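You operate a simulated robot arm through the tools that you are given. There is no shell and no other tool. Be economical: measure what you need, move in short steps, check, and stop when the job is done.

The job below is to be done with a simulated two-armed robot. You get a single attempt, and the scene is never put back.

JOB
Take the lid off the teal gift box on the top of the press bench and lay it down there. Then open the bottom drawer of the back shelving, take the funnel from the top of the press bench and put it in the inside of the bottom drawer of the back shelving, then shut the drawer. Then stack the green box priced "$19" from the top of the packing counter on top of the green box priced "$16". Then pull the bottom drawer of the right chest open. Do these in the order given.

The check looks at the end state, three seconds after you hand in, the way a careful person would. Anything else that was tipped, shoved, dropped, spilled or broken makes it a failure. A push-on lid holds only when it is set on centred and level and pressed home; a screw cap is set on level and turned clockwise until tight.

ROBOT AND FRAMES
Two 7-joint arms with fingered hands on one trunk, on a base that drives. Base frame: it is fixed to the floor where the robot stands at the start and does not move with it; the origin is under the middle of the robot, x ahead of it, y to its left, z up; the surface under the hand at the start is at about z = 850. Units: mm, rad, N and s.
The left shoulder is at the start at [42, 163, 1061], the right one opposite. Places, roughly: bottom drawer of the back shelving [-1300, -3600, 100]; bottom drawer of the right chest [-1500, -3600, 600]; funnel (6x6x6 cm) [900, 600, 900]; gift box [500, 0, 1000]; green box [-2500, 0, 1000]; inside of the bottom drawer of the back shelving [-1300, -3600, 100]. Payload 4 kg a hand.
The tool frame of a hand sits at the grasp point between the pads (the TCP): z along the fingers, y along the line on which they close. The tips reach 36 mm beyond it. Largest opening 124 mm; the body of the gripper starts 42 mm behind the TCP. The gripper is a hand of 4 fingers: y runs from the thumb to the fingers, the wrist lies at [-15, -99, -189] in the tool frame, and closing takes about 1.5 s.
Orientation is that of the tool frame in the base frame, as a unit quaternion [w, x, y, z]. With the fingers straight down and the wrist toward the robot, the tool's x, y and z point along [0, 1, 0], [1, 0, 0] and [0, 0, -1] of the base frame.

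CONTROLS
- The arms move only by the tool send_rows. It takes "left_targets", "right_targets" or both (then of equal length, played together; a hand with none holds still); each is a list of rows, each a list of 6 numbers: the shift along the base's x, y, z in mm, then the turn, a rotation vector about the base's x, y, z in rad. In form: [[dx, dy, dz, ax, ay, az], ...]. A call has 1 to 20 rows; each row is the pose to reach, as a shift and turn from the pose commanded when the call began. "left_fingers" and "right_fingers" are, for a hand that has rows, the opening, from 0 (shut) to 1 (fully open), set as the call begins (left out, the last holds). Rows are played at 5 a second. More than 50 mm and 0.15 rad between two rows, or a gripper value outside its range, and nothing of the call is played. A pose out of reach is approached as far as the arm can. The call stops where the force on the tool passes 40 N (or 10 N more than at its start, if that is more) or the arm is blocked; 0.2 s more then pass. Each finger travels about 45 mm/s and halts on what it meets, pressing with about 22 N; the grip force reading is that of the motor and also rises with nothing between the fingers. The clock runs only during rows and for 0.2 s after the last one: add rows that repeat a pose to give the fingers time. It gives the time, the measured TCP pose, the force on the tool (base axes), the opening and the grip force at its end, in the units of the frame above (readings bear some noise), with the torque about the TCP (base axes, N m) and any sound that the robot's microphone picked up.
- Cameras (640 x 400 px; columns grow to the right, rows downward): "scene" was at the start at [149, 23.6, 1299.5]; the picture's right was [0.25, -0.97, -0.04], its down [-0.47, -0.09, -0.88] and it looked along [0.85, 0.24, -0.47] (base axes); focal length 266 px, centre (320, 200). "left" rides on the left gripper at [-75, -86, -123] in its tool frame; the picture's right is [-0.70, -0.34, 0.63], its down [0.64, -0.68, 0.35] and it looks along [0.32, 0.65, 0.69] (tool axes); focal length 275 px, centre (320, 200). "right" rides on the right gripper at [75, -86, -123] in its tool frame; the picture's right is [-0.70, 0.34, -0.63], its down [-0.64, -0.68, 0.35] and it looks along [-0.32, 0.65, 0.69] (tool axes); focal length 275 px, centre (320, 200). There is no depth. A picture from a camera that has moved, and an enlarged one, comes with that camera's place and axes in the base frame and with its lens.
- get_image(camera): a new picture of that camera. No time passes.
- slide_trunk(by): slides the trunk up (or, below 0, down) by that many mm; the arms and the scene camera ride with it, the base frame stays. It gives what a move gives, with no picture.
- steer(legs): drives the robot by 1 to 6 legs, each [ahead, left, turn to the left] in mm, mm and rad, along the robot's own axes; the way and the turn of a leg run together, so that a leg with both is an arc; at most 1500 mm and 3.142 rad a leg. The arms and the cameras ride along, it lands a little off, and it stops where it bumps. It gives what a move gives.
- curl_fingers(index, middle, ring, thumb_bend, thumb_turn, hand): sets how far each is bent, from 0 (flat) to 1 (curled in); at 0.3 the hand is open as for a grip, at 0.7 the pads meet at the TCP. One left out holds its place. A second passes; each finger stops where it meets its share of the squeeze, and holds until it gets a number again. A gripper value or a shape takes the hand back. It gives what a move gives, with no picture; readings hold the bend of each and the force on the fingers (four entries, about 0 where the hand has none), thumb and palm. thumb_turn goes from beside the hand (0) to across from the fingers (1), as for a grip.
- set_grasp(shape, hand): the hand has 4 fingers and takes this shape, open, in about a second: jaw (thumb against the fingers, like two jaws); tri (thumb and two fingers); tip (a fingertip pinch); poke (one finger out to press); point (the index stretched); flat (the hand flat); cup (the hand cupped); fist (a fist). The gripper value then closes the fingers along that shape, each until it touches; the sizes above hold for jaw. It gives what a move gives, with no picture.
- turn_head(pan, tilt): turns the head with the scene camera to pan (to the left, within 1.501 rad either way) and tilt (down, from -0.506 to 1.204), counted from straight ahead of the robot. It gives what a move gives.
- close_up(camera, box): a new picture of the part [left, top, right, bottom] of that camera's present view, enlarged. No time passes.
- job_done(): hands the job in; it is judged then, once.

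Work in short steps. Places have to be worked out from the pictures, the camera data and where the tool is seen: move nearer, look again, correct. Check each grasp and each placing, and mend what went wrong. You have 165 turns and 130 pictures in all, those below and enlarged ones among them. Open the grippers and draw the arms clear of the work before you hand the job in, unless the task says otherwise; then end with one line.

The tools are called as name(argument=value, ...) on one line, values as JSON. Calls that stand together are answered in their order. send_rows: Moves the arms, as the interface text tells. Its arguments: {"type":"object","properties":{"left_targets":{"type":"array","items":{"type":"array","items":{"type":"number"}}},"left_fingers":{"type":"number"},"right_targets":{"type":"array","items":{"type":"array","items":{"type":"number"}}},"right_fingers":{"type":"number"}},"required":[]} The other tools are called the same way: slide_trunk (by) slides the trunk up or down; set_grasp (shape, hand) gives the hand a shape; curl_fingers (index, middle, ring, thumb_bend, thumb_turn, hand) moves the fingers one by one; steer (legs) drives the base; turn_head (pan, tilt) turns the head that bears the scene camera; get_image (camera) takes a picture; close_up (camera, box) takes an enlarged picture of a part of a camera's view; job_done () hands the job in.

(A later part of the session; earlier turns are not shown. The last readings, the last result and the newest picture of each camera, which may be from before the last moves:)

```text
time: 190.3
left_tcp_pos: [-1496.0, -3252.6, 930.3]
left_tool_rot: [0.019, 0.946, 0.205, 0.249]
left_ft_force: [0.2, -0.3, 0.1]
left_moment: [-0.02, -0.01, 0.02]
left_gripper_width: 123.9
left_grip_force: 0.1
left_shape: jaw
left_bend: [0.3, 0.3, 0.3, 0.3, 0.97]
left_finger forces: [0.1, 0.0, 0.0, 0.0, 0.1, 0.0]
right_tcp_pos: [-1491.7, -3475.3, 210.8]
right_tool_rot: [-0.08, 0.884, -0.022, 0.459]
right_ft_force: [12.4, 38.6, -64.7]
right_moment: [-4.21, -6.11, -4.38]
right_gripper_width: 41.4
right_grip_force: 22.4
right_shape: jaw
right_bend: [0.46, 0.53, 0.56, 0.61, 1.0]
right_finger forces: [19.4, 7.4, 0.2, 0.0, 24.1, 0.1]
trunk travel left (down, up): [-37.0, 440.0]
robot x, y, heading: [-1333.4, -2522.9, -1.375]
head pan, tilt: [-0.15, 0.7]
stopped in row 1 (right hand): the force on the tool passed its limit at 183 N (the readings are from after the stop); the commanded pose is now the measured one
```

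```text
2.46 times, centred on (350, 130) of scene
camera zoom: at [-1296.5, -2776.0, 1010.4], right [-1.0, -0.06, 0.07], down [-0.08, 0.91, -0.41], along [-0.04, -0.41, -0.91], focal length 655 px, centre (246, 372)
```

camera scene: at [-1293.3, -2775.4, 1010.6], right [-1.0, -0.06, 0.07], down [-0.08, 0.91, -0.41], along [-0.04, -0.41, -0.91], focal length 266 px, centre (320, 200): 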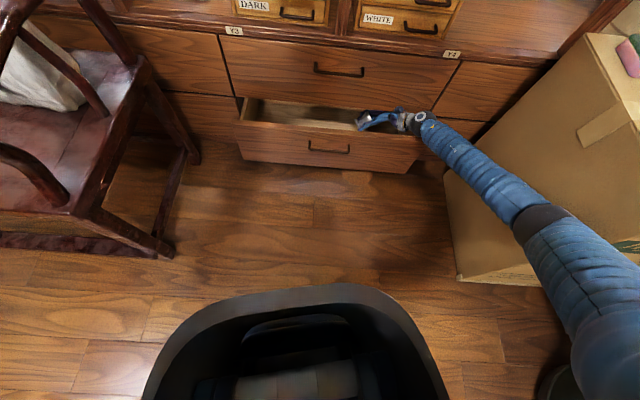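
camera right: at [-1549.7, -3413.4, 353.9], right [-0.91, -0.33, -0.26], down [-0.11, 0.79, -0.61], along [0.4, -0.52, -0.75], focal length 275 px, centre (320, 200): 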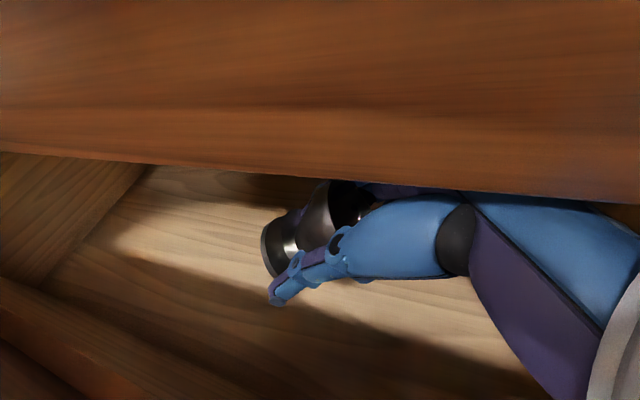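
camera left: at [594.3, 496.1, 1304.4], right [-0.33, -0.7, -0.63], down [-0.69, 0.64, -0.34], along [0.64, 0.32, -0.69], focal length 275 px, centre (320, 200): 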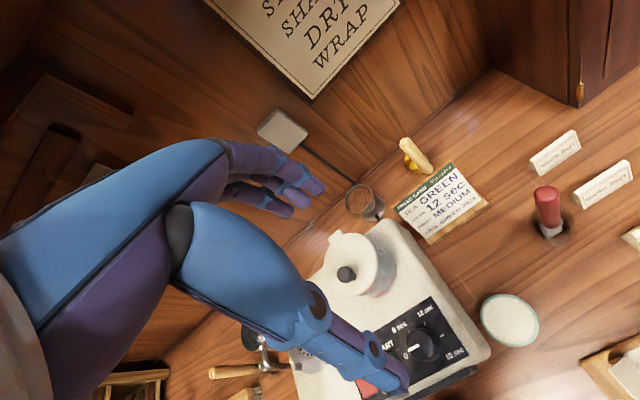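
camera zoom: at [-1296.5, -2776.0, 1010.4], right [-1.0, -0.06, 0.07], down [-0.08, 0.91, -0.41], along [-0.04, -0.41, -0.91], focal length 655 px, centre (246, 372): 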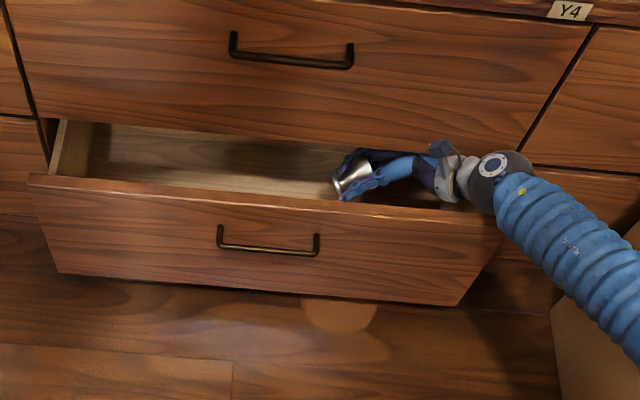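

I rotate the hand downward about the wrist (the direction it is being pushed) to take the load off.

send_rows(right_targets=[[-2, 1, -4, 0, 0.025, 0], [-4, 2, -9, 0, 0.05, 0], [-6, 3, -13, 0, 0.075, 0], [-8, 4, -17, 0, 0.1, 0], [-12, 5, -26, 0, 0.15, 0], [-16, 6, -34, 0, 0.2, 0]])

close_up(camera="scene", box=[220, 60, 480, 200])

```text
time: 191.7
left_tcp_pos: [-1493.2, -3252.1, 934.9]
left_tool_rot: [0.02, 0.946, 0.207, 0.249]
left_ft_force: [0.1, -0.1, 0.5]
left_moment: [0.02, -0.04, 0.0]
left_gripper_width: 124.0
left_grip_force: 0.1
left_shape: jaw
left_bend: [0.3, 0.3, 0.3, 0.3, 0.97]
left_finger forces: [0.1, 0.0, 0.0, 0.1, 0.1, 0.1]
right_tcp_pos: [-1500.3, -3469.9, 182.0]
right_tool_rot: [-0.075, 0.925, -0.031, 0.371]
right_ft_force: [0.1, -0.8, -0.7]
right_moment: [-0.01, -0.02, -0.01]
right_gripper_width: 41.6
right_grip_force: 22.0
right_shape: jaw
right_bend: [0.46, 0.53, 0.56, 0.61, 1.0]
right_finger forces: [19.3, 7.3, 0.1, 0.1, 24.1, 0.1]
trunk travel left (down, up): [-37.0, 440.0]
robot x, y, heading: [-1332.4, -2525.4, -1.372]
head pan, tilt: [-0.15, 0.7]
```

```text
2.46 times, centred on (350, 130) of scene
camera zoom: at [-1292.8, -2773.6, 1012.2], right [-1.0, -0.06, 0.07], down [-0.08, 0.91, -0.41], along [-0.04, -0.41, -0.91], focal length 655 px, centre (246, 372)
```

zoom: 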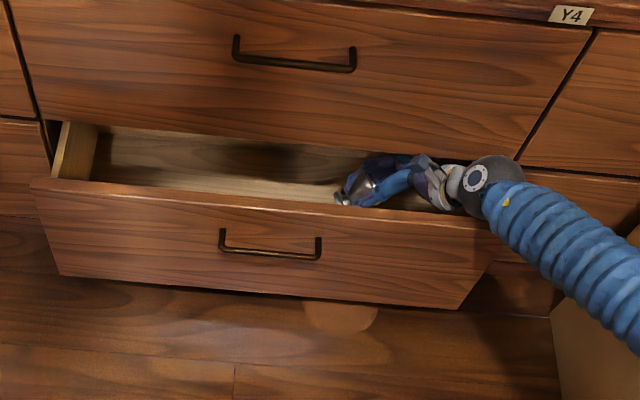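

Freed — zero force. I keep rotating the hand upright while lowering the funnel toward the drawer floor.

send_rows(right_targets=[[-6, 2, -4, 0, 0.08, 0], [-13, 4, -9, 0, 0.17, 0], [-20, 6, -13, 0, 0.25, 0], [-26, 8, -18, 0, 0.34, 0], [-33, 10, -22, 0, 0.42, 0], [-40, 12, -26, 0, 0.5, 0], [-42, 14, -28, 0, 0.58, 0]])

close_up(camera="scene", box=[220, 60, 480, 200])

get_image(camera="right")

```text
time: 193.3
left_tcp_pos: [-1491.8, -3255.9, 930.7]
left_tool_rot: [0.019, 0.946, 0.207, 0.249]
left_ft_force: [0.2, 0.8, 0.8]
left_moment: [0.0, -0.01, 0.02]
left_gripper_width: 123.6
left_grip_force: 0.0
left_shape: jaw
left_bend: [0.3, 0.3, 0.3, 0.3, 0.97]
left_finger forces: [0.0, 0.1, 0.0, 0.0, 0.1, 0.1]
right_tcp_pos: [-1531.2, -3454.7, 145.8]
right_tool_rot: [-0.068, 0.992, -0.048, 0.092]
right_ft_force: [-0.7, -0.7, -1.1]
right_moment: [0.05, -0.04, -0.01]
right_gripper_width: 41.4
right_grip_force: 21.9
right_shape: jaw
right_bend: [0.46, 0.53, 0.56, 0.61, 1.0]
right_finger forces: [19.1, 7.1, 0.0, 0.0, 24.0, 0.1]
trunk travel left (down, up): [-37.0, 440.0]
robot x, y, heading: [-1331.6, -2529.4, -1.382]
head pan, tilt: [-0.15, 0.7]
```

```text
2.46 times, centred on (350, 130) of scene
camera zoom: at [-1291.5, -2777.7, 1011.2], right [-1.0, -0.06, 0.07], down [-0.08, 0.91, -0.41], along [-0.04, -0.41, -0.91], focal length 655 px, centre (246, 372)
```

zoom: 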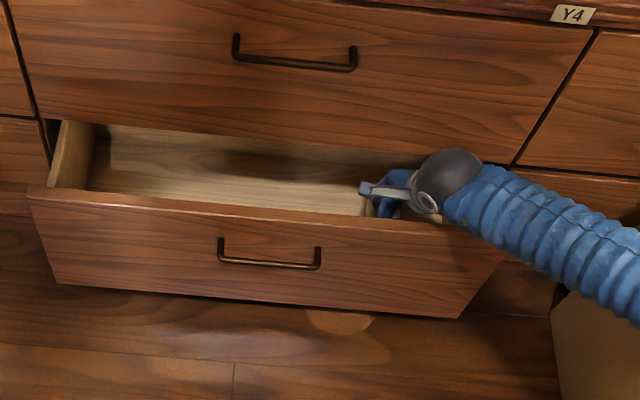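

```text
39 pictures are left
camera right: at [-1473.7, -3391.9, 290.6], right [-0.83, -0.33, 0.45], down [-0.51, 0.79, -0.35], along [-0.23, -0.52, -0.82], focal length 275 px, centre (320, 200)
```

right: 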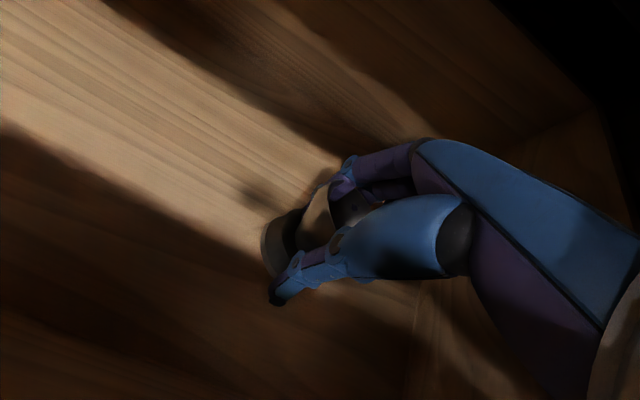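

Funnel nearly upright, no contact yet. I lower gently until it touches the drawer floor.

send_rows(right_targets=[[-2, 0, -4, -0.03, 0.06, 0], [-4, 0, -9, -0.06, 0.12, 0], [-5, 0, -14, -0.08, 0.17, 0], [-5, 0, -18, -0.08, 0.17, 0], [-5, 0, -22, -0.08, 0.17, 0], [-5, 0, -26, -0.08, 0.17, 0], [-5, 0, -30, -0.08, 0.17, 0]])

```text
time: 194.9
left_tcp_pos: [-1499.2, -3251.2, 936.3]
left_tool_rot: [0.022, 0.946, 0.205, 0.251]
left_ft_force: [0.4, 0.6, -0.8]
left_moment: [0.01, -0.03, 0.02]
left_gripper_width: 124.2
left_grip_force: 0.1
left_shape: jaw
left_bend: [0.3, 0.3, 0.3, 0.3, 0.97]
left_finger forces: [0.0, 0.0, 0.0, 0.0, 0.1, 0.0]
right_tcp_pos: [-1556.7, -3462.8, 129.3]
right_tool_rot: [-0.015, 0.998, -0.058, 0.009]
right_ft_force: [0.2, 8.0, 22.2]
right_moment: [-0.33, 0.32, -0.1]
right_gripper_width: 42.9
right_grip_force: 21.9
right_shape: jaw
right_bend: [0.47, 0.53, 0.56, 0.61, 1.0]
right_finger forces: [17.0, 7.6, 0.1, 0.1, 32.5, 0.0]
trunk travel left (down, up): [-37.0, 440.0]
robot x, y, heading: [-1332.5, -2526.8, -1.372]
head pan, tilt: [-0.15, 0.7]
```

Touchdown. I relieve slightly and open the fingers.

send_rows(right_targets=[[0, 0, 3, 0, 0, 0], [0, 0, 4, 0, 0, 0]])

send_rows(right_targets=[[0, 0, 0, 0, 0, 0], [0, 0, 0, 0, 0, 0], [0, 0, 0, 0, 0, 0], [0, 0, 0, 0, 0, 0], [0, 0, 0, 0, 0, 0]], right_fingers=0.7)

get_image(camera="right")

```text
time: 195.5
left_tcp_pos: [-1497.3, -3251.8, 932.2]
left_tool_rot: [0.021, 0.946, 0.206, 0.25]
left_ft_force: [-0.8, 0.2, -0.3]
left_moment: [0.02, 0.04, 0.01]
left_gripper_width: 123.8
left_grip_force: 0.0
left_shape: jaw
left_bend: [0.3, 0.3, 0.3, 0.3, 0.97]
left_finger forces: [0.0, 0.0, 0.0, 0.0, 0.0, 0.0]
right_tcp_pos: [-1554.9, -3461.2, 128.4]
right_tool_rot: [-0.016, 0.998, -0.058, 0.007]
right_ft_force: [-3.6, 5.5, 24.4]
right_moment: [-0.61, 0.51, -0.16]
right_gripper_width: 43.2
right_grip_force: 22.4
right_shape: jaw
right_bend: [0.46, 0.53, 0.56, 0.61, 1.0]
right_finger forces: [19.5, 11.0, 0.0, 0.1, 31.5, 0.0]
trunk travel left (down, up): [-37.0, 440.0]
robot x, y, heading: [-1332.9, -2525.8, -1.376]
head pan, tilt: [-0.15, 0.7]
```

```text
time: 196.7
left_tcp_pos: [-1496.2, -3253.0, 933.0]
left_tool_rot: [0.021, 0.946, 0.206, 0.25]
left_ft_force: [0.6, -0.8, -0.3]
left_moment: [0.03, 0.01, -0.02]
left_gripper_width: 124.1
left_grip_force: 0.1
left_shape: jaw
left_bend: [0.3, 0.3, 0.3, 0.3, 0.97]
left_finger forces: [0.1, 0.0, 0.1, 0.1, 0.0, 0.0]
right_tcp_pos: [-1553.2, -3459.8, 126.8]
right_tool_rot: [-0.016, 0.998, -0.057, 0.009]
right_ft_force: [0.7, 0.4, -0.5]
right_moment: [0.03, 0.0, 0.0]
right_gripper_width: 86.7
right_grip_force: 0.1
right_shape: jaw
right_bend: [0.35, 0.38, 0.37, 0.5, 0.99]
right_finger forces: [0.0, 0.0, 0.0, 0.0, 0.0, 0.0]
trunk travel left (down, up): [-37.0, 440.0]
robot x, y, heading: [-1332.8, -2533.1, -1.374]
head pan, tilt: [-0.15, 0.7]
```

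```text
38 pictures are left
camera right: at [-1471.1, -3385.9, 253.9], right [-0.74, -0.28, 0.61], down [-0.56, 0.76, -0.33], along [-0.37, -0.59, -0.72], focal length 275 px, centre (320, 200)
```

right: 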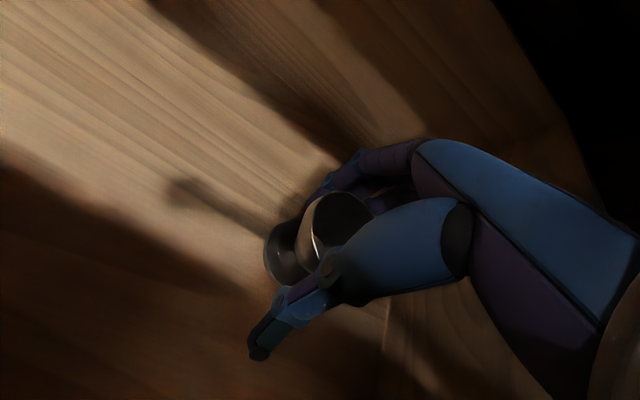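

The funnel stands free on the drawer floor. I slide the hand sideways (+x) out from around it.

send_rows(right_targets=[[0, 0, 8, 0, 0, 0], [12, 0, 10, 0, 0, 0], [28, 0, 10, 0, 0, 0], [46, 0, 10, 0, 0, 0], [66, 0, 10, 0, 0, 0], [88, 0, 10, 0, 0, 0], [100, 0, 10, 0, 0, 0]])

get_image(camera="right")

close_up(camera="scene", box=[220, 60, 480, 200])

```text
time: 198.3
left_tcp_pos: [-1497.9, -3256.0, 929.7]
left_tool_rot: [0.018, 0.946, 0.206, 0.251]
left_ft_force: [0.0, -0.4, 1.0]
left_moment: [-0.01, 0.01, -0.01]
left_gripper_width: 124.1
left_grip_force: 0.1
left_shape: jaw
left_bend: [0.3, 0.3, 0.3, 0.3, 0.97]
left_finger forces: [0.0, 0.0, 0.1, 0.0, 0.1, 0.0]
right_tcp_pos: [-1455.0, -3457.5, 132.0]
right_tool_rot: [-0.02, 0.998, -0.057, 0.007]
right_ft_force: [0.6, -0.1, 0.5]
right_moment: [-0.01, 0.0, -0.02]
right_gripper_width: 86.7
right_grip_force: 0.1
right_shape: jaw
right_bend: [0.35, 0.38, 0.37, 0.5, 0.99]
right_finger forces: [0.1, 0.0, 0.1, 0.0, 0.0, 0.1]
trunk travel left (down, up): [-37.0, 440.0]
robot x, y, heading: [-1335.0, -2526.5, -1.381]
head pan, tilt: [-0.15, 0.7]
```

```text
37 pictures are left
camera right: at [-1372.6, -3384.7, 257.3], right [-0.74, -0.28, 0.61], down [-0.56, 0.76, -0.32], along [-0.37, -0.58, -0.72], focal length 275 px, centre (320, 200)
```

right: 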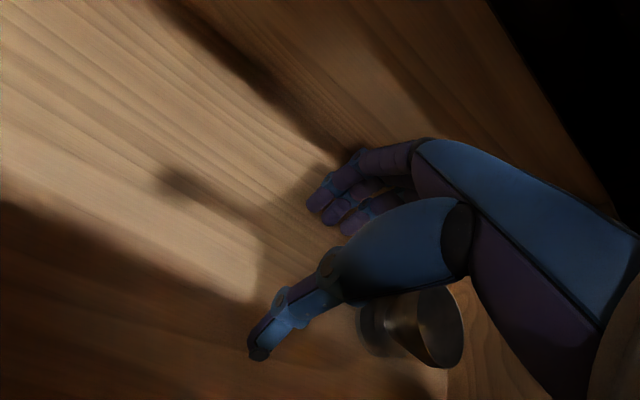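

```text
2.46 times, centred on (350, 130) of scene
camera zoom: at [-1297.9, -2779.0, 1010.7], right [-1.0, -0.06, 0.07], down [-0.08, 0.91, -0.4], along [-0.04, -0.41, -0.91], focal length 655 px, centre (246, 372)
```

zoom: 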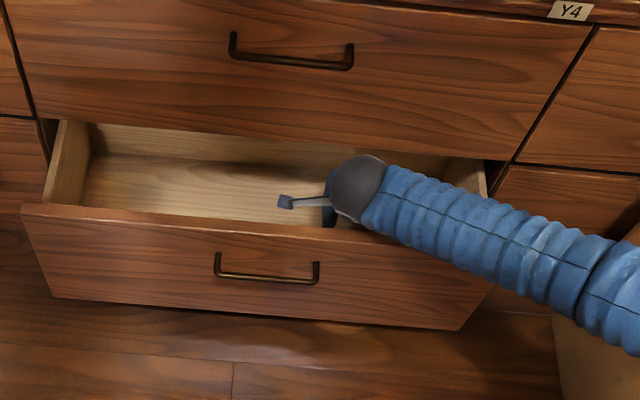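

The funnel stands upright in the drawer. I draw the hand toward me (letting it slide the drawer a bit) and then lift it out.

send_rows(right_targets=[[0, 12, 5, 0, 0, 0], [0, 25, 10, 0, 0, 0], [0, 40, 12, 0, 0, 0], [0, 55, 14, 0, 0, 0], [0, 70, 16, 0, 0, 0], [0, 85, 18, 0, 0, 0], [0, 92, 20, 0, 0, 0]], right_fingers=0.3)

close_up(camera="scene", box=[220, 60, 480, 200])

```text
time: 199.9
left_tcp_pos: [-1498.1, -3256.1, 930.0]
left_tool_rot: [0.018, 0.946, 0.205, 0.252]
left_ft_force: [-0.4, -0.6, 0.3]
left_moment: [-0.03, -0.03, -0.04]
left_gripper_width: 123.8
left_grip_force: 0.1
left_shape: jaw
left_bend: [0.3, 0.3, 0.3, 0.3, 0.97]
left_finger forces: [0.0, 0.0, 0.1, 0.0, 0.0, 0.0]
right_tcp_pos: [-1455.2, -3363.6, 150.0]
right_tool_rot: [-0.02, 0.998, -0.056, 0.007]
right_ft_force: [0.3, 0.1, -0.1]
right_moment: [-0.05, 0.0, -0.01]
right_gripper_width: 37.5
right_grip_force: 0.1
right_shape: jaw
right_bend: [0.51, 0.54, 0.53, 0.62, 1.0]
right_finger forces: [0.1, 0.1, 0.0, 0.0, 0.1, 0.0]
trunk travel left (down, up): [-37.0, 440.0]
robot x, y, heading: [-1332.1, -2528.7, -1.375]
head pan, tilt: [-0.15, 0.7]
```

```text
2.46 times, centred on (350, 130) of scene
camera zoom: at [-1297.9, -2778.8, 1010.8], right [-1.0, -0.06, 0.07], down [-0.08, 0.91, -0.4], along [-0.04, -0.41, -0.91], focal length 655 px, centre (246, 372)
```

zoom: 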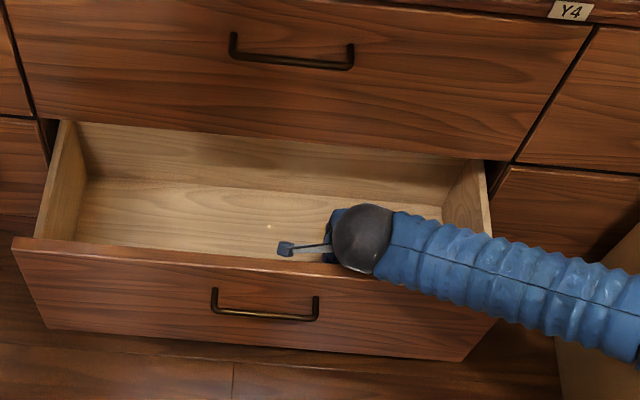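

Now I lift the hand straight up out of the drawer.

send_rows(right_targets=[[0, 0, 40, 0, 0, 0], [0, 0, 80, 0, 0, 0], [0, 5, 120, 0, 0, 0], [0, 10, 160, 0, 0, 0], [0, 20, 200, 0, 0, 0], [5, 30, 240, 0, 0, 0]])

turn_head(pan=-0.35, tilt=0.35)

get_image(camera="scene")

```text
time: 201.5
left_tcp_pos: [-1481.8, -3249.1, 941.1]
left_tool_rot: [0.023, 0.945, 0.21, 0.25]
left_ft_force: [0.4, 1.0, 0.4]
left_moment: [-0.05, -0.02, -0.03]
left_gripper_width: 124.0
left_grip_force: 0.1
left_shape: jaw
left_bend: [0.3, 0.3, 0.3, 0.3, 0.97]
left_finger forces: [0.0, 0.0, 0.1, 0.0, 0.1, 0.0]
right_tcp_pos: [-1332.1, -3303.4, 397.3]
right_tool_rot: [-0.033, 0.998, -0.001, 0.045]
right_ft_force: [0.4, 0.8, 0.3]
right_moment: [-0.01, 0.07, 0.0]
right_gripper_width: 37.3
right_grip_force: 0.1
right_shape: jaw
right_bend: [0.51, 0.54, 0.53, 0.62, 1.0]
right_finger forces: [0.0, 0.0, 0.1, 0.0, 0.0, 0.1]
trunk travel left (down, up): [-37.0, 440.0]
robot x, y, heading: [-1321.8, -2521.2, -1.364]
head pan, tilt: [-0.15, 0.7]
stopped in row 6 (right hand): the arm was blocked; the commanded pose is now the measured one
```

```text
time: 202.3
left_tcp_pos: [-1475.9, -3251.9, 933.7]
left_tool_rot: [0.018, 0.946, 0.208, 0.248]
left_ft_force: [0.1, 0.3, 0.1]
left_moment: [0.03, 0.0, -0.03]
left_gripper_width: 124.0
left_grip_force: 0.0
left_shape: jaw
left_bend: [0.3, 0.3, 0.3, 0.3, 0.97]
left_finger forces: [0.0, 0.0, 0.0, 0.0, 0.1, 0.0]
right_tcp_pos: [-1335.5, -3305.3, 390.1]
right_tool_rot: [-0.033, 0.999, -0.006, 0.041]
right_ft_force: [0.4, 0.5, 0.1]
right_moment: [-0.02, -0.01, 0.01]
right_gripper_width: 37.7
right_grip_force: 0.0
right_shape: jaw
right_bend: [0.51, 0.54, 0.53, 0.62, 1.0]
right_finger forces: [0.0, 0.0, 0.0, 0.1, 0.1, 0.1]
trunk travel left (down, up): [-37.0, 440.0]
robot x, y, heading: [-1320.9, -2520.8, -1.362]
head pan, tilt: [-0.351, 0.351]
```

```text
34 pictures are left
camera scene: at [-1294.5, -2793.2, 1038.8], right [-0.98, 0.11, 0.16], down [-0.03, 0.71, -0.7], along [-0.19, -0.69, -0.7], focal length 266 px, centre (320, 200)
```

scene: 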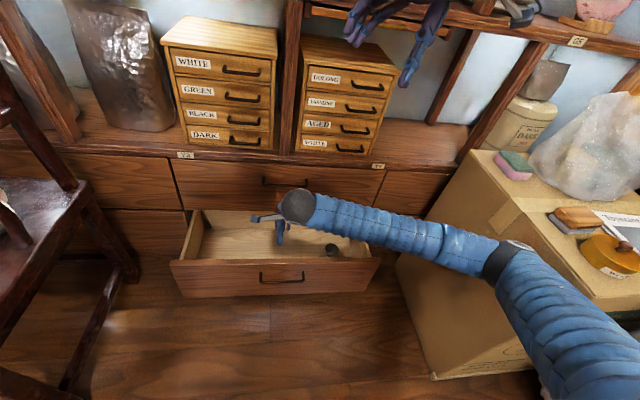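

Funnel stands visible in the drawer. The elbow touches the carton side, so I back the base away, slightly to the left.

steer(legs=[[-50, 60, 0], [-200, 40, 0], [0, 0, -0.2]])

slide_trunk(by=150)

get_image(camera="scene")

```text
time: 205.3
left_tcp_pos: [-1578.2, -2940.3, 929.3]
left_tool_rot: [0.043, 0.962, 0.11, 0.248]
left_ft_force: [-1.0, 0.0, -0.3]
left_moment: [-0.03, -0.01, 0.02]
left_gripper_width: 123.9
left_grip_force: 0.0
left_shape: jaw
left_bend: [0.3, 0.3, 0.3, 0.3, 0.97]
left_finger forces: [0.0, 0.1, 0.0, 0.0, 0.0, 0.0]
right_tcp_pos: [-1452.1, -3020.0, 385.3]
right_tool_rot: [-0.032, 0.992, -0.11, 0.046]
right_ft_force: [0.9, -0.3, 0.6]
right_moment: [0.02, 0.0, 0.02]
right_gripper_width: 37.6
right_grip_force: 0.0
right_shape: jaw
right_bend: [0.51, 0.54, 0.53, 0.62, 1.0]
right_finger forces: [0.0, 0.0, 0.0, 0.1, 0.1, 0.0]
trunk travel left (down, up): [-37.0, 440.0]
robot x, y, heading: [-1273.3, -2255.8, -1.578]
head pan, tilt: [-0.351, 0.351]
```

```text
time: 207.1
left_tcp_pos: [-1580.9, -2941.0, 1077.0]
left_tool_rot: [0.042, 0.962, 0.109, 0.248]
left_ft_force: [0.0, 0.0, 0.7]
left_moment: [0.03, 0.02, 0.02]
left_gripper_width: 124.0
left_grip_force: 0.0
left_shape: jaw
left_bend: [0.3, 0.3, 0.3, 0.3, 0.97]
left_finger forces: [0.0, 0.1, 0.0, 0.0, 0.1, 0.0]
right_tcp_pos: [-1451.0, -3019.7, 534.2]
right_tool_rot: [-0.033, 0.992, -0.11, 0.045]
right_ft_force: [-0.2, 0.3, -0.8]
right_moment: [-0.04, -0.02, -0.01]
right_gripper_width: 37.3
right_grip_force: 0.0
right_shape: jaw
right_bend: [0.51, 0.54, 0.53, 0.62, 1.0]
right_finger forces: [0.1, 0.1, 0.1, 0.0, 0.0, 0.1]
trunk travel left (down, up): [-187.0, 290.0]
robot x, y, heading: [-1274.2, -2261.6, -1.575]
head pan, tilt: [-0.351, 0.351]
```

```text
33 pictures are left
camera scene: at [-1307.2, -2426.4, 1252.5], right [-0.94, 0.34, 0.07], down [0.12, 0.5, -0.85], along [-0.33, -0.79, -0.51], focal length 266 px, centre (320, 200)
```

scene: 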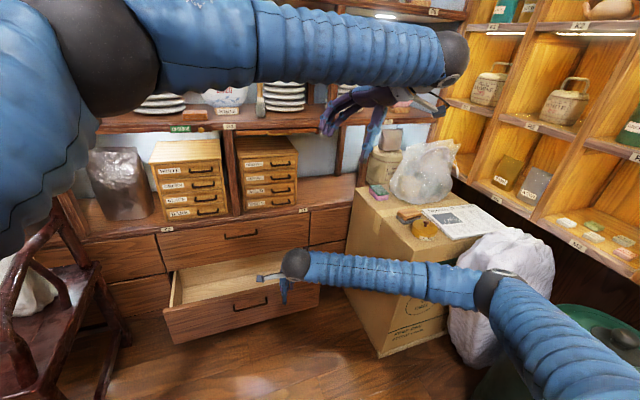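

Everything is intact. Next: shut the drawer by pushing its front. I re-pose the right hand to the pose that worked for the handle, closed, and move the left hand back to its side.

send_rows(right_targets=[[17, -12, -14, -0.047, 0.043, 0.034], [34, -25, -28, -0.095, 0.086, 0.068], [51, -38, -42, -0.142, 0.129, 0.101], [68, -50, -57, -0.19, 0.172, 0.135], [86, -62, -71, -0.237, 0.216, 0.169], [103, -75, -85, -0.284, 0.259, 0.203], [120, -88, -100, -0.332, 0.302, 0.236], [137, -100, -114, -0.379, 0.345, 0.27]], left_targets=[[35, 10, 10, 0, 0, 0], [70, 20, 20, 0, 0, 0], [105, 30, 30, 0, 0, 0], [140, 40, 40, 0, 0, 0], [180, 50, 50, 0, 0, 0], [220, 60, 60, 0, 0, 0], [260, 70, 70, 0, 0, 0], [290, 80, 80, 0, 0, 0]], right_fingers=0.0)

steer(legs=[[0, 20, 0]])

slide_trunk(by=-180)

get_image(camera="scene")

```text
time: 208.9
left_tcp_pos: [-1286.9, -2859.6, 1159.5]
left_tool_rot: [0.044, 0.962, 0.109, 0.248]
left_ft_force: [0.7, 0.4, 0.0]
left_moment: [0.01, -0.01, -0.03]
left_gripper_width: 124.0
left_grip_force: 0.1
left_shape: jaw
left_bend: [0.3, 0.3, 0.3, 0.3, 0.97]
left_finger forces: [0.0, 0.0, 0.0, 0.0, 0.0, 0.0]
right_tcp_pos: [-1315.6, -3118.5, 423.8]
right_tool_rot: [0.169, 0.979, 0.03, -0.11]
right_ft_force: [-0.5, -1.4, -0.2]
right_moment: [-0.03, 0.01, -0.04]
right_gripper_width: 0.0
right_grip_force: 21.9
right_shape: jaw
right_bend: [0.7, 0.7, 0.7, 0.71, 1.0]
right_finger forces: [0.0, 0.1, 0.0, 0.0, 0.0, 0.0]
trunk travel left (down, up): [-187.0, 290.0]
robot x, y, heading: [-1272.7, -2256.6, -1.579]
head pan, tilt: [-0.351, 0.351]
```

```text
time: 209.7
left_tcp_pos: [-1264.7, -2859.9, 1160.2]
left_tool_rot: [0.043, 0.962, 0.11, 0.247]
left_ft_force: [1.0, -0.4, -0.2]
left_moment: [0.0, 0.03, 0.03]
left_gripper_width: 123.8
left_grip_force: 0.1
left_shape: jaw
left_bend: [0.3, 0.3, 0.3, 0.3, 0.98]
left_finger forces: [0.0, 0.0, 0.0, 0.0, 0.0, 0.0]
right_tcp_pos: [-1292.6, -3119.0, 422.6]
right_tool_rot: [0.168, 0.979, 0.029, -0.11]
right_ft_force: [0.7, -0.6, -0.6]
right_moment: [0.01, 0.0, -0.01]
right_gripper_width: 0.0
right_grip_force: 22.9
right_shape: jaw
right_bend: [0.7, 0.7, 0.7, 0.71, 1.0]
right_finger forces: [0.0, 0.1, 0.0, 0.0, 0.1, 0.0]
trunk travel left (down, up): [-187.0, 290.0]
robot x, y, heading: [-1256.4, -2257.9, -1.575]
head pan, tilt: [-0.351, 0.351]
```

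```text
time: 211.7
left_tcp_pos: [-1266.8, -2858.4, 981.5]
left_tool_rot: [0.045, 0.961, 0.11, 0.248]
left_ft_force: [0.2, 0.5, 0.6]
left_moment: [0.01, 0.0, -0.02]
left_gripper_width: 124.0
left_grip_force: 0.1
left_shape: jaw
left_bend: [0.3, 0.3, 0.3, 0.3, 0.97]
left_finger forces: [0.0, 0.0, 0.0, 0.0, 0.1, 0.0]
right_tcp_pos: [-1293.3, -3120.6, 245.6]
right_tool_rot: [0.169, 0.979, 0.029, -0.11]
right_ft_force: [-0.3, 0.2, -0.4]
right_moment: [-0.02, -0.03, -0.01]
right_gripper_width: 0.1
right_grip_force: 22.2
right_shape: jaw
right_bend: [0.7, 0.7, 0.7, 0.71, 1.0]
right_finger forces: [0.1, 0.1, 0.0, 0.0, 0.1, 0.0]
trunk travel left (down, up): [-7.0, 470.0]
robot x, y, heading: [-1250.1, -2254.6, -1.578]
head pan, tilt: [-0.351, 0.351]
```

```text
32 pictures are left
camera scene: at [-1287.4, -2550.3, 989.5], right [-0.94, 0.3, 0.17], down [0.12, 0.75, -0.65], along [-0.33, -0.59, -0.74], focal length 266 px, centre (320, 200)
```

scene: 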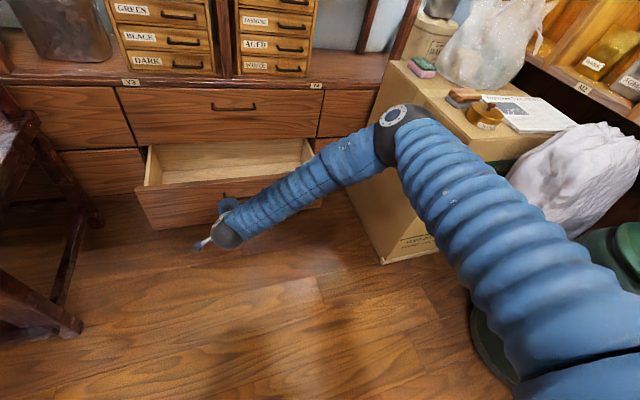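

Same posture as before. I drive forward to push the drawer shut.

steer(legs=[[200, 0, 0]])

steer(legs=[[70, 0, 0]])

get_image(camera="scene")

```text
time: 213.2
left_tcp_pos: [-1268.3, -3060.0, 979.4]
left_tool_rot: [0.044, 0.962, 0.109, 0.248]
left_ft_force: [0.1, -0.7, -0.5]
left_moment: [0.02, 0.02, 0.0]
left_gripper_width: 123.8
left_grip_force: 0.0
left_shape: jaw
left_bend: [0.3, 0.3, 0.3, 0.3, 0.97]
left_finger forces: [0.0, 0.0, 0.1, 0.1, 0.0, 0.0]
right_tcp_pos: [-1297.7, -3319.8, 239.5]
right_tool_rot: [0.167, 0.979, 0.028, -0.108]
right_ft_force: [-1.1, 0.3, 0.0]
right_moment: [-0.01, -0.02, 0.0]
right_gripper_width: 0.1
right_grip_force: 21.7
right_shape: jaw
right_bend: [0.7, 0.7, 0.7, 0.71, 1.0]
right_finger forces: [0.0, 0.1, 0.0, 0.0, 0.0, 0.0]
trunk travel left (down, up): [-7.0, 470.0]
robot x, y, heading: [-1256.4, -2458.0, -1.578]
head pan, tilt: [-0.351, 0.351]
```

```text
time: 214.3
left_tcp_pos: [-1270.8, -3133.3, 979.6]
left_tool_rot: [0.043, 0.962, 0.109, 0.248]
left_ft_force: [0.4, 0.1, 0.2]
left_moment: [-0.01, 0.0, -0.02]
left_gripper_width: 123.9
left_grip_force: 0.0
left_shape: jaw
left_bend: [0.3, 0.3, 0.3, 0.3, 0.97]
left_finger forces: [0.1, 0.0, 0.1, 0.0, 0.0, 0.1]
right_tcp_pos: [-1299.8, -3392.5, 240.6]
right_tool_rot: [0.168, 0.979, 0.028, -0.109]
right_ft_force: [0.3, 5.9, 5.7]
right_moment: [-0.06, 0.04, -0.06]
right_gripper_width: 0.4
right_grip_force: 22.1
right_shape: jaw
right_bend: [0.7, 0.7, 0.7, 0.71, 1.0]
right_finger forces: [0.0, 7.1, 0.0, 0.1, 0.1, 0.0]
trunk travel left (down, up): [-7.0, 470.0]
robot x, y, heading: [-1255.1, -2529.6, -1.581]
head pan, tilt: [-0.351, 0.351]
```

```text
31 pictures are left
camera scene: at [-1290.6, -2824.0, 988.2], right [-0.94, 0.31, 0.17], down [0.12, 0.75, -0.65], along [-0.33, -0.59, -0.74], focal length 266 px, centre (320, 200)
```

scene: 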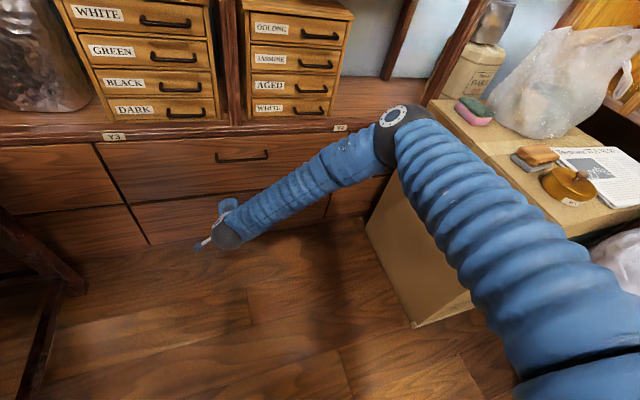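

The drawer looks flush. A last small nudge, then I back off and verify.

send_rows(right_targets=[[0, -5, 0, 0, 0, 0], [0, -10, 0, 0, 0, 0], [0, -14, 0, 0, 0, 0]])

steer(legs=[[-200, 0, 0]])

slide_trunk(by=225)

turn_head(pan=-0.1, tilt=0.55)

get_image(camera="scene")

```text
time: 215.1
left_tcp_pos: [-1272.3, -3130.3, 980.4]
left_tool_rot: [0.044, 0.962, 0.107, 0.247]
left_ft_force: [0.4, 0.5, -1.0]
left_moment: [-0.01, -0.02, 0.02]
left_gripper_width: 123.7
left_grip_force: 0.0
left_shape: jaw
left_bend: [0.3, 0.3, 0.3, 0.3, 0.97]
left_finger forces: [0.1, 0.0, 0.0, 0.1, 0.0, 0.0]
right_tcp_pos: [-1297.5, -3400.4, 242.0]
right_tool_rot: [0.167, 0.98, 0.03, -0.108]
right_ft_force: [-6.2, 23.3, 15.0]
right_moment: [-0.02, 0.04, -0.07]
right_gripper_width: 0.0
right_grip_force: 22.3
right_shape: jaw
right_bend: [0.7, 0.7, 0.7, 0.72, 1.0]
right_finger forces: [23.0, 7.8, 0.1, 0.0, 0.0, 0.0]
trunk travel left (down, up): [-7.0, 470.0]
robot x, y, heading: [-1256.8, -2527.3, -1.585]
head pan, tilt: [-0.351, 0.351]
stopped in row 3 (right hand): the force on the tool passed its limit at 46 N (the readings are from after the stop); the commanded pose is now the measured one
```

```text
time: 216.7
left_tcp_pos: [-1269.2, -2929.4, 979.2]
left_tool_rot: [0.043, 0.961, 0.11, 0.248]
left_ft_force: [0.3, 0.2, 0.7]
left_moment: [-0.04, -0.03, -0.03]
left_gripper_width: 123.9
left_grip_force: 0.0
left_shape: jaw
left_bend: [0.3, 0.3, 0.3, 0.3, 0.97]
left_finger forces: [0.0, 0.0, 0.1, 0.1, 0.0, 0.0]
right_tcp_pos: [-1293.9, -3198.8, 241.2]
right_tool_rot: [0.167, 0.98, 0.031, -0.108]
right_ft_force: [0.0, 0.6, -0.2]
right_moment: [0.03, -0.02, -0.01]
right_gripper_width: 0.0
right_grip_force: 22.1
right_shape: jaw
right_bend: [0.7, 0.7, 0.7, 0.74, 1.0]
right_finger forces: [0.0, 0.1, 0.1, 0.0, 0.1, 0.0]
trunk travel left (down, up): [-7.0, 470.0]
robot x, y, heading: [-1253.8, -2328.8, -1.575]
head pan, tilt: [-0.351, 0.351]
```

```text
time: 219.0
left_tcp_pos: [-1267.1, -2928.8, 1202.5]
left_tool_rot: [0.042, 0.962, 0.11, 0.248]
left_ft_force: [0.0, 0.3, -0.2]
left_moment: [0.0, -0.03, -0.04]
left_gripper_width: 123.6
left_grip_force: 0.0
left_shape: jaw
left_bend: [0.3, 0.3, 0.3, 0.3, 0.97]
left_finger forces: [0.1, 0.0, 0.1, 0.0, 0.1, 0.0]
right_tcp_pos: [-1293.0, -3199.3, 465.5]
right_tool_rot: [0.166, 0.98, 0.031, -0.109]
right_ft_force: [0.4, -0.1, 0.3]
right_moment: [0.02, 0.03, 0.0]
right_gripper_width: 0.1
right_grip_force: 22.1
right_shape: jaw
right_bend: [0.7, 0.7, 0.7, 0.74, 1.0]
right_finger forces: [0.0, 0.0, 0.1, 0.0, 0.0, 0.0]
trunk travel left (down, up): [-232.0, 245.0]
robot x, y, heading: [-1254.6, -2328.5, -1.575]
head pan, tilt: [-0.351, 0.351]
```

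```text
time: 219.8
left_tcp_pos: [-1268.5, -2929.9, 1204.4]
left_tool_rot: [0.044, 0.961, 0.11, 0.249]
left_ft_force: [-0.3, -0.2, 0.8]
left_moment: [-0.01, -0.02, 0.02]
left_gripper_width: 123.9
left_grip_force: 0.0
left_shape: jaw
left_bend: [0.3, 0.3, 0.3, 0.3, 0.97]
left_finger forces: [0.0, 0.0, 0.1, 0.0, 0.1, 0.1]
right_tcp_pos: [-1293.8, -3198.5, 465.7]
right_tool_rot: [0.166, 0.98, 0.031, -0.109]
right_ft_force: [0.8, 0.1, 0.1]
right_moment: [0.0, 0.0, -0.02]
right_gripper_width: 0.1
right_grip_force: 22.1
right_shape: jaw
right_bend: [0.7, 0.7, 0.7, 0.74, 1.0]
right_finger forces: [0.0, 0.0, 0.0, 0.1, 0.0, 0.0]
trunk travel left (down, up): [-232.0, 245.0]
robot x, y, heading: [-1254.0, -2329.8, -1.581]
head pan, tilt: [-0.099, 0.55]
```

```text
30 pictures are left
camera scene: at [-1264.3, -2470.1, 1289.9], right [-0.99, 0.11, 0.01], down [0.06, 0.64, -0.77], along [-0.09, -0.76, -0.64], focal length 266 px, centre (320, 200)
```

scene: 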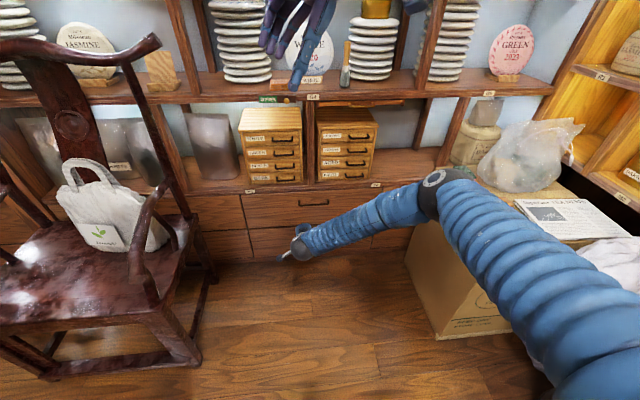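

Drawer is shut with the funnel inside. Now I back up a bit and return both arms to travel pose.

steer(legs=[[-130, -110, 0]])

send_rows(right_targets=[[0, 0, 40, 0, 0, 0], [-5, 10, 80, 0.03, -0.02, 0], [-10, 20, 120, 0.06, -0.04, -0.01], [-20, 30, 160, 0.09, -0.06, -0.02], [-30, 45, 200, 0.12, -0.08, -0.02], [-40, 60, 240, 0.15, -0.1, -0.03], [-50, 75, 280, 0.18, -0.12, -0.03], [-60, 90, 320, 0.21, -0.14, -0.04], [-70, 105, 360, 0.24, -0.16, -0.04], [-80, 120, 400, 0.27, -0.18, -0.05], [-90, 140, 440, 0.3, -0.2, -0.05], [-100, 160, 480, 0.337, -0.22, -0.06], [-110, 180, 520, 0.337, -0.22, -0.06], [-120, 200, 560, 0.337, -0.22, -0.06], [-130, 220, 600, 0.337, -0.22, -0.06], [-130, 240, 640, 0.337, -0.22, -0.06], [-130, 270, 675, 0.337, -0.22, -0.06]], left_targets=[[13, 0, 2, 0.005, 0.03, -0.013], [26, 0, 4, 0.01, 0.06, -0.026], [39, 0, 6, 0.016, 0.089, -0.039], [52, 0, 8, 0.021, 0.119, -0.052], [65, 0, 10, 0.026, 0.149, -0.066], [78, 0, 12, 0.031, 0.178, -0.079], [91, 0, 14, 0.037, 0.208, -0.092], [104, 0, 16, 0.042, 0.238, -0.105], [117, 0, 18, 0.047, 0.267, -0.118], [130, 0, 20, 0.052, 0.297, -0.131], [143, 0, 20, 0.058, 0.327, -0.144], [156, 0, 20, 0.063, 0.356, -0.157], [169, 0, 20, 0.068, 0.386, -0.17], [182, 0, 20, 0.073, 0.416, -0.184], [195, 0, 20, 0.079, 0.446, -0.197], [208, 0, 20, 0.084, 0.475, -0.21], [221, 0, 20, 0.089, 0.505, -0.223]], right_fingers=1.0)

```text
time: 221.3
left_tcp_pos: [-1379.4, -2797.3, 1204.8]
left_tool_rot: [0.044, 0.961, 0.11, 0.249]
left_ft_force: [-0.2, 0.4, -0.1]
left_moment: [-0.07, 0.04, 0.0]
left_gripper_width: 124.1
left_grip_force: 0.0
left_shape: jaw
left_bend: [0.3, 0.3, 0.3, 0.3, 0.97]
left_finger forces: [0.0, 0.0, 0.0, 0.0, 0.0, 0.0]
right_tcp_pos: [-1402.1, -3067.4, 467.0]
right_tool_rot: [0.167, 0.979, 0.03, -0.108]
right_ft_force: [-0.7, 0.4, -0.1]
right_moment: [-0.02, -0.01, -0.01]
right_gripper_width: 0.1
right_grip_force: 21.8
right_shape: jaw
right_bend: [0.7, 0.7, 0.7, 0.74, 1.0]
right_finger forces: [0.0, 0.0, 0.0, 0.1, 0.0, 0.1]
trunk travel left (down, up): [-232.0, 245.0]
robot x, y, heading: [-1362.9, -2195.6, -1.579]
head pan, tilt: [-0.099, 0.55]
```

```text
time: 224.9
left_tcp_pos: [-1155.1, -2795.5, 1225.6]
left_tool_rot: [0.0, 1.0, 0.0, -0.001]
left_ft_force: [0.6, -0.2, 0.3]
left_moment: [-0.04, 0.02, 0.0]
left_gripper_width: 123.8
left_grip_force: 0.0
left_shape: jaw
left_bend: [0.3, 0.3, 0.3, 0.3, 0.97]
left_finger forces: [0.0, 0.0, 0.1, 0.1, 0.1, 0.0]
right_tcp_pos: [-1531.5, -2796.4, 1144.2]
right_tool_rot: [-0.001, 1.0, 0.0, 0.001]
right_ft_force: [1.0, 0.4, 0.6]
right_moment: [-0.02, 0.02, -0.03]
right_gripper_width: 123.8
right_grip_force: 0.1
right_shape: jaw
right_bend: [0.3, 0.3, 0.3, 0.3, 0.98]
right_finger forces: [0.1, 0.0, 0.0, 0.0, 0.0, 0.0]
trunk travel left (down, up): [-232.0, 245.0]
robot x, y, heading: [-1361.7, -2193.4, -1.58]
head pan, tilt: [-0.099, 0.55]
```

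I drive back north along the lane and turn to face the packing counter (−x).

steer(legs=[[-300, -110, 0], [-1500, 10, 0], [-280, 20, 0], [0, 0, -1.56]])

turn_head(pan=0.0, tilt=0.35)

get_image(camera="scene")

```text
refused: leg 2 is longer than a leg can be; nothing moved
```

```text
time: 225.6
left_tcp_pos: [-1154.6, -2797.9, 1224.2]
left_tool_rot: [0.0, 1.0, -0.001, -0.001]
left_ft_force: [-0.2, -0.6, -0.2]
left_moment: [0.0, -0.01, 0.01]
left_gripper_width: 123.9
left_grip_force: 0.2
left_shape: jaw
left_bend: [0.3, 0.3, 0.3, 0.3, 0.97]
left_finger forces: [0.0, 0.0, 0.1, 0.0, 0.0, 0.0]
right_tcp_pos: [-1532.0, -2798.2, 1142.5]
right_tool_rot: [-0.001, 1.0, 0.001, 0.001]
right_ft_force: [0.2, -0.1, -0.5]
right_moment: [0.01, -0.02, 0.01]
right_gripper_width: 124.0
right_grip_force: 0.1
right_shape: jaw
right_bend: [0.3, 0.3, 0.3, 0.3, 0.98]
right_finger forces: [0.0, 0.0, 0.0, 0.1, 0.1, 0.0]
trunk travel left (down, up): [-232.0, 245.0]
robot x, y, heading: [-1364.0, -2196.7, -1.578]
head pan, tilt: [0.0, 0.351]
```

```text
29 pictures are left
camera scene: at [-1363.0, -2345.2, 1307.3], right [-1.0, 0.01, 0.0], down [0.0, 0.48, -0.88], along [-0.01, -0.88, -0.48], focal length 266 px, centre (320, 200)
```

scene: 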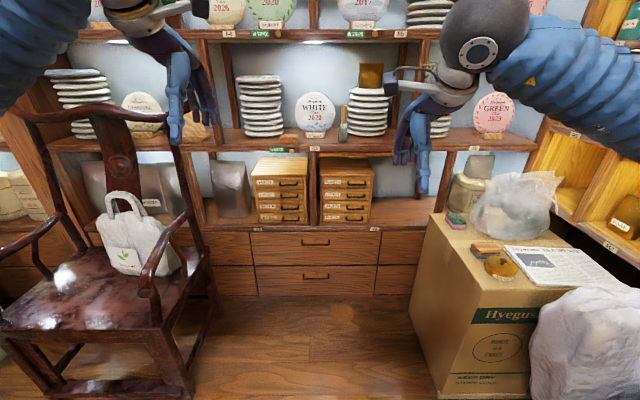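

The drawer is confirmed shut flush. I re-send the drive with legal legs.

steer(legs=[[-300, -110, 0], [-1480, 10, 0], [-150, 20, 0], [0, 0, -1.56]])

get_image(camera="scene")

```text
time: 239.4
left_tcp_pos: [-2015.0, -482.2, 1224.8]
left_tool_rot: [-0.001, 0.709, -0.705, -0.001]
left_ft_force: [-1.0, 0.3, -0.4]
left_moment: [-0.02, -0.02, 0.02]
left_gripper_width: 124.2
left_grip_force: 0.1
left_shape: jaw
left_bend: [0.3, 0.3, 0.3, 0.3, 0.97]
left_finger forces: [0.0, 0.2, 0.0, 0.0, 0.1, 0.0]
right_tcp_pos: [-2017.1, -104.8, 1142.5]
right_tool_rot: [0.0, 0.71, -0.704, 0.002]
right_ft_force: [-1.0, -0.1, 0.0]
right_moment: [0.02, 0.01, -0.02]
right_gripper_width: 124.0
right_grip_force: 0.2
right_shape: jaw
right_bend: [0.3, 0.3, 0.3, 0.3, 0.98]
right_finger forces: [0.0, 0.1, 0.0, 0.2, 0.0, 0.0]
trunk travel left (down, up): [-232.0, 245.0]
robot x, y, heading: [-1414.0, -270.3, -3.147]
head pan, tilt: [0.0, 0.351]
```

```text
28 pictures are left
camera scene: at [-1563.9, -271.4, 1307.4], right [0.0, 1.0, 0.0], down [0.48, 0.0, -0.88], along [-0.88, 0.0, -0.48], focal length 266 px, centre (320, 200)
```

scene: 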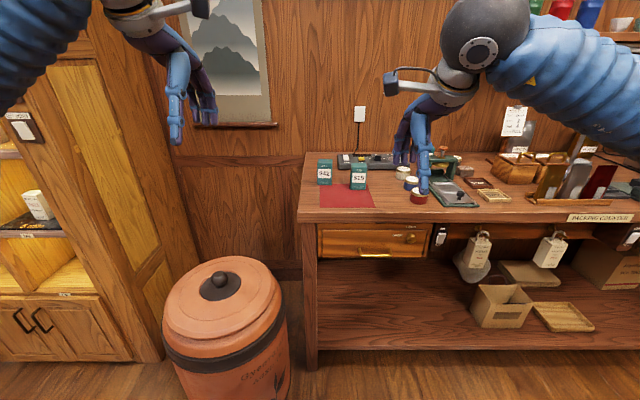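

close_up(camera="scene", box=[290, 130, 450, 230])

```text
4.00 times, centred on (370, 180) of scene
camera zoom: at [-1563.9, -271.4, 1307.4], right [0.0, 1.0, 0.0], down [0.48, 0.0, -0.88], along [-0.88, 0.0, -0.48], focal length 1064 px, centre (120, 280)
```

zoom: 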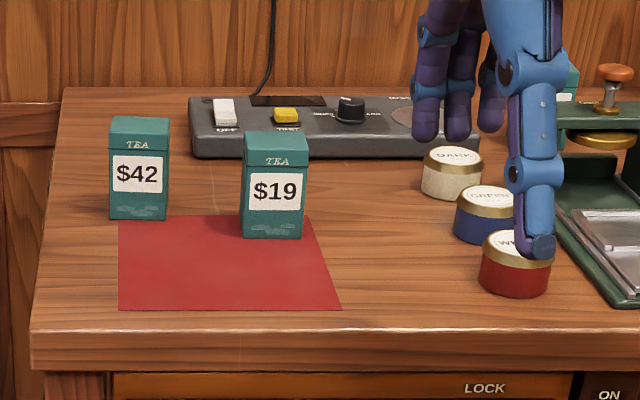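

$19 is at about (−2515,−124); $16 must be further right behind the press. I move closer and look to the right.

steer(legs=[[280, -380, 0.005]])

turn_head(pan=-0.15, tilt=0.4)

get_image(camera="scene")

```text
time: 242.2
left_tcp_pos: [-2298.0, -100.9, 1224.1]
left_tool_rot: [-0.001, 0.711, -0.704, 0.0]
left_ft_force: [0.0, 0.1, 0.3]
left_moment: [-0.01, -0.02, -0.03]
left_gripper_width: 123.9
left_grip_force: 0.2
left_shape: jaw
left_bend: [0.3, 0.3, 0.3, 0.3, 0.97]
left_finger forces: [0.0, 0.1, 0.0, 0.0, 0.0, 0.0]
right_tcp_pos: [-2303.0, 275.0, 1142.8]
right_tool_rot: [0.0, 0.712, -0.702, 0.002]
right_ft_force: [-0.1, 0.0, 0.2]
right_moment: [0.0, 0.03, 0.0]
right_gripper_width: 124.0
right_grip_force: 0.0
right_shape: jaw
right_bend: [0.3, 0.3, 0.3, 0.3, 0.98]
right_finger forces: [0.0, 0.0, 0.0, 0.1, 0.0, 0.1]
trunk travel left (down, up): [-232.0, 245.0]
robot x, y, heading: [-1699.1, 109.4, -3.134]
head pan, tilt: [0.0, 0.351]
```

```text
time: 242.9
left_tcp_pos: [-2297.0, -102.0, 1225.3]
left_tool_rot: [-0.001, 0.711, -0.703, -0.002]
left_ft_force: [0.3, 0.5, 0.5]
left_moment: [0.0, 0.02, 0.0]
left_gripper_width: 123.9
left_grip_force: 0.0
left_shape: jaw
left_bend: [0.3, 0.3, 0.3, 0.3, 0.97]
left_finger forces: [0.0, 0.0, 0.1, 0.1, 0.1, 0.0]
right_tcp_pos: [-2301.4, 273.6, 1141.6]
right_tool_rot: [0.001, 0.712, -0.702, 0.001]
right_ft_force: [0.3, -0.1, -0.6]
right_moment: [-0.03, -0.02, 0.04]
right_gripper_width: 123.6
right_grip_force: 0.1
right_shape: jaw
right_bend: [0.3, 0.3, 0.3, 0.3, 0.98]
right_finger forces: [0.1, 0.0, 0.0, 0.0, 0.1, 0.1]
trunk travel left (down, up): [-232.0, 245.0]
robot x, y, heading: [-1701.9, 111.0, -3.138]
head pan, tilt: [-0.15, 0.4]
```

```text
26 pictures are left
camera scene: at [-1845.9, 123.6, 1303.2], right [0.14, 0.99, 0.02], down [0.51, -0.05, -0.86], along [-0.85, 0.13, -0.52], focal length 266 px, centre (320, 200)
```

scene: 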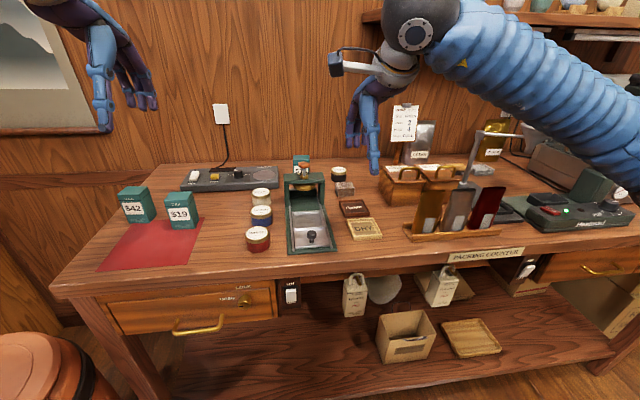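

$16 seems to be the green box behind the small press. I zoom to confirm and measure it.

close_up(camera="scene", box=[255, 140, 355, 260])

close_up(camera="scene", box=[90, 165, 230, 275])

```text
3.33 times, centred on (305, 200) of scene
camera zoom: at [-1845.9, 123.6, 1303.2], right [0.14, 0.99, 0.02], down [0.51, -0.05, -0.86], along [-0.85, 0.13, -0.52], focal length 887 px, centre (370, 200)
```

zoom: 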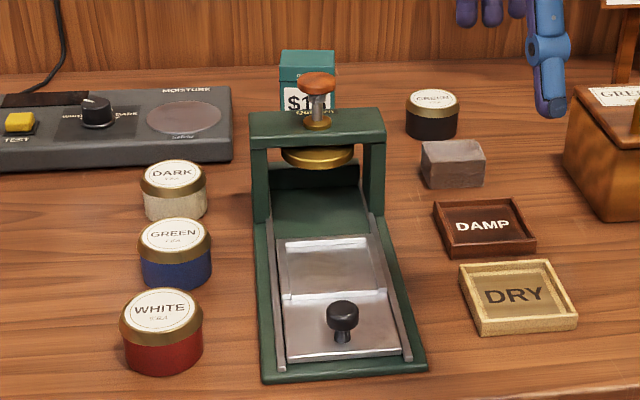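

```text
3.64 times, centred on (160, 220) of scene
camera zoom: at [-1845.9, 123.6, 1303.2], right [0.14, 0.99, 0.02], down [0.51, -0.05, -0.86], along [-0.85, 0.13, -0.52], focal length 967 px, centre (902, 127)
```

zoom: 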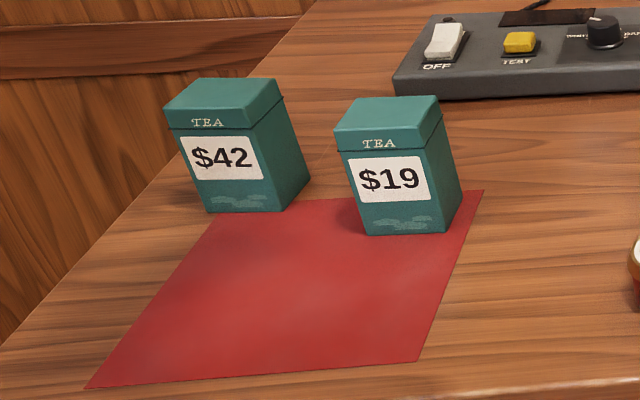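

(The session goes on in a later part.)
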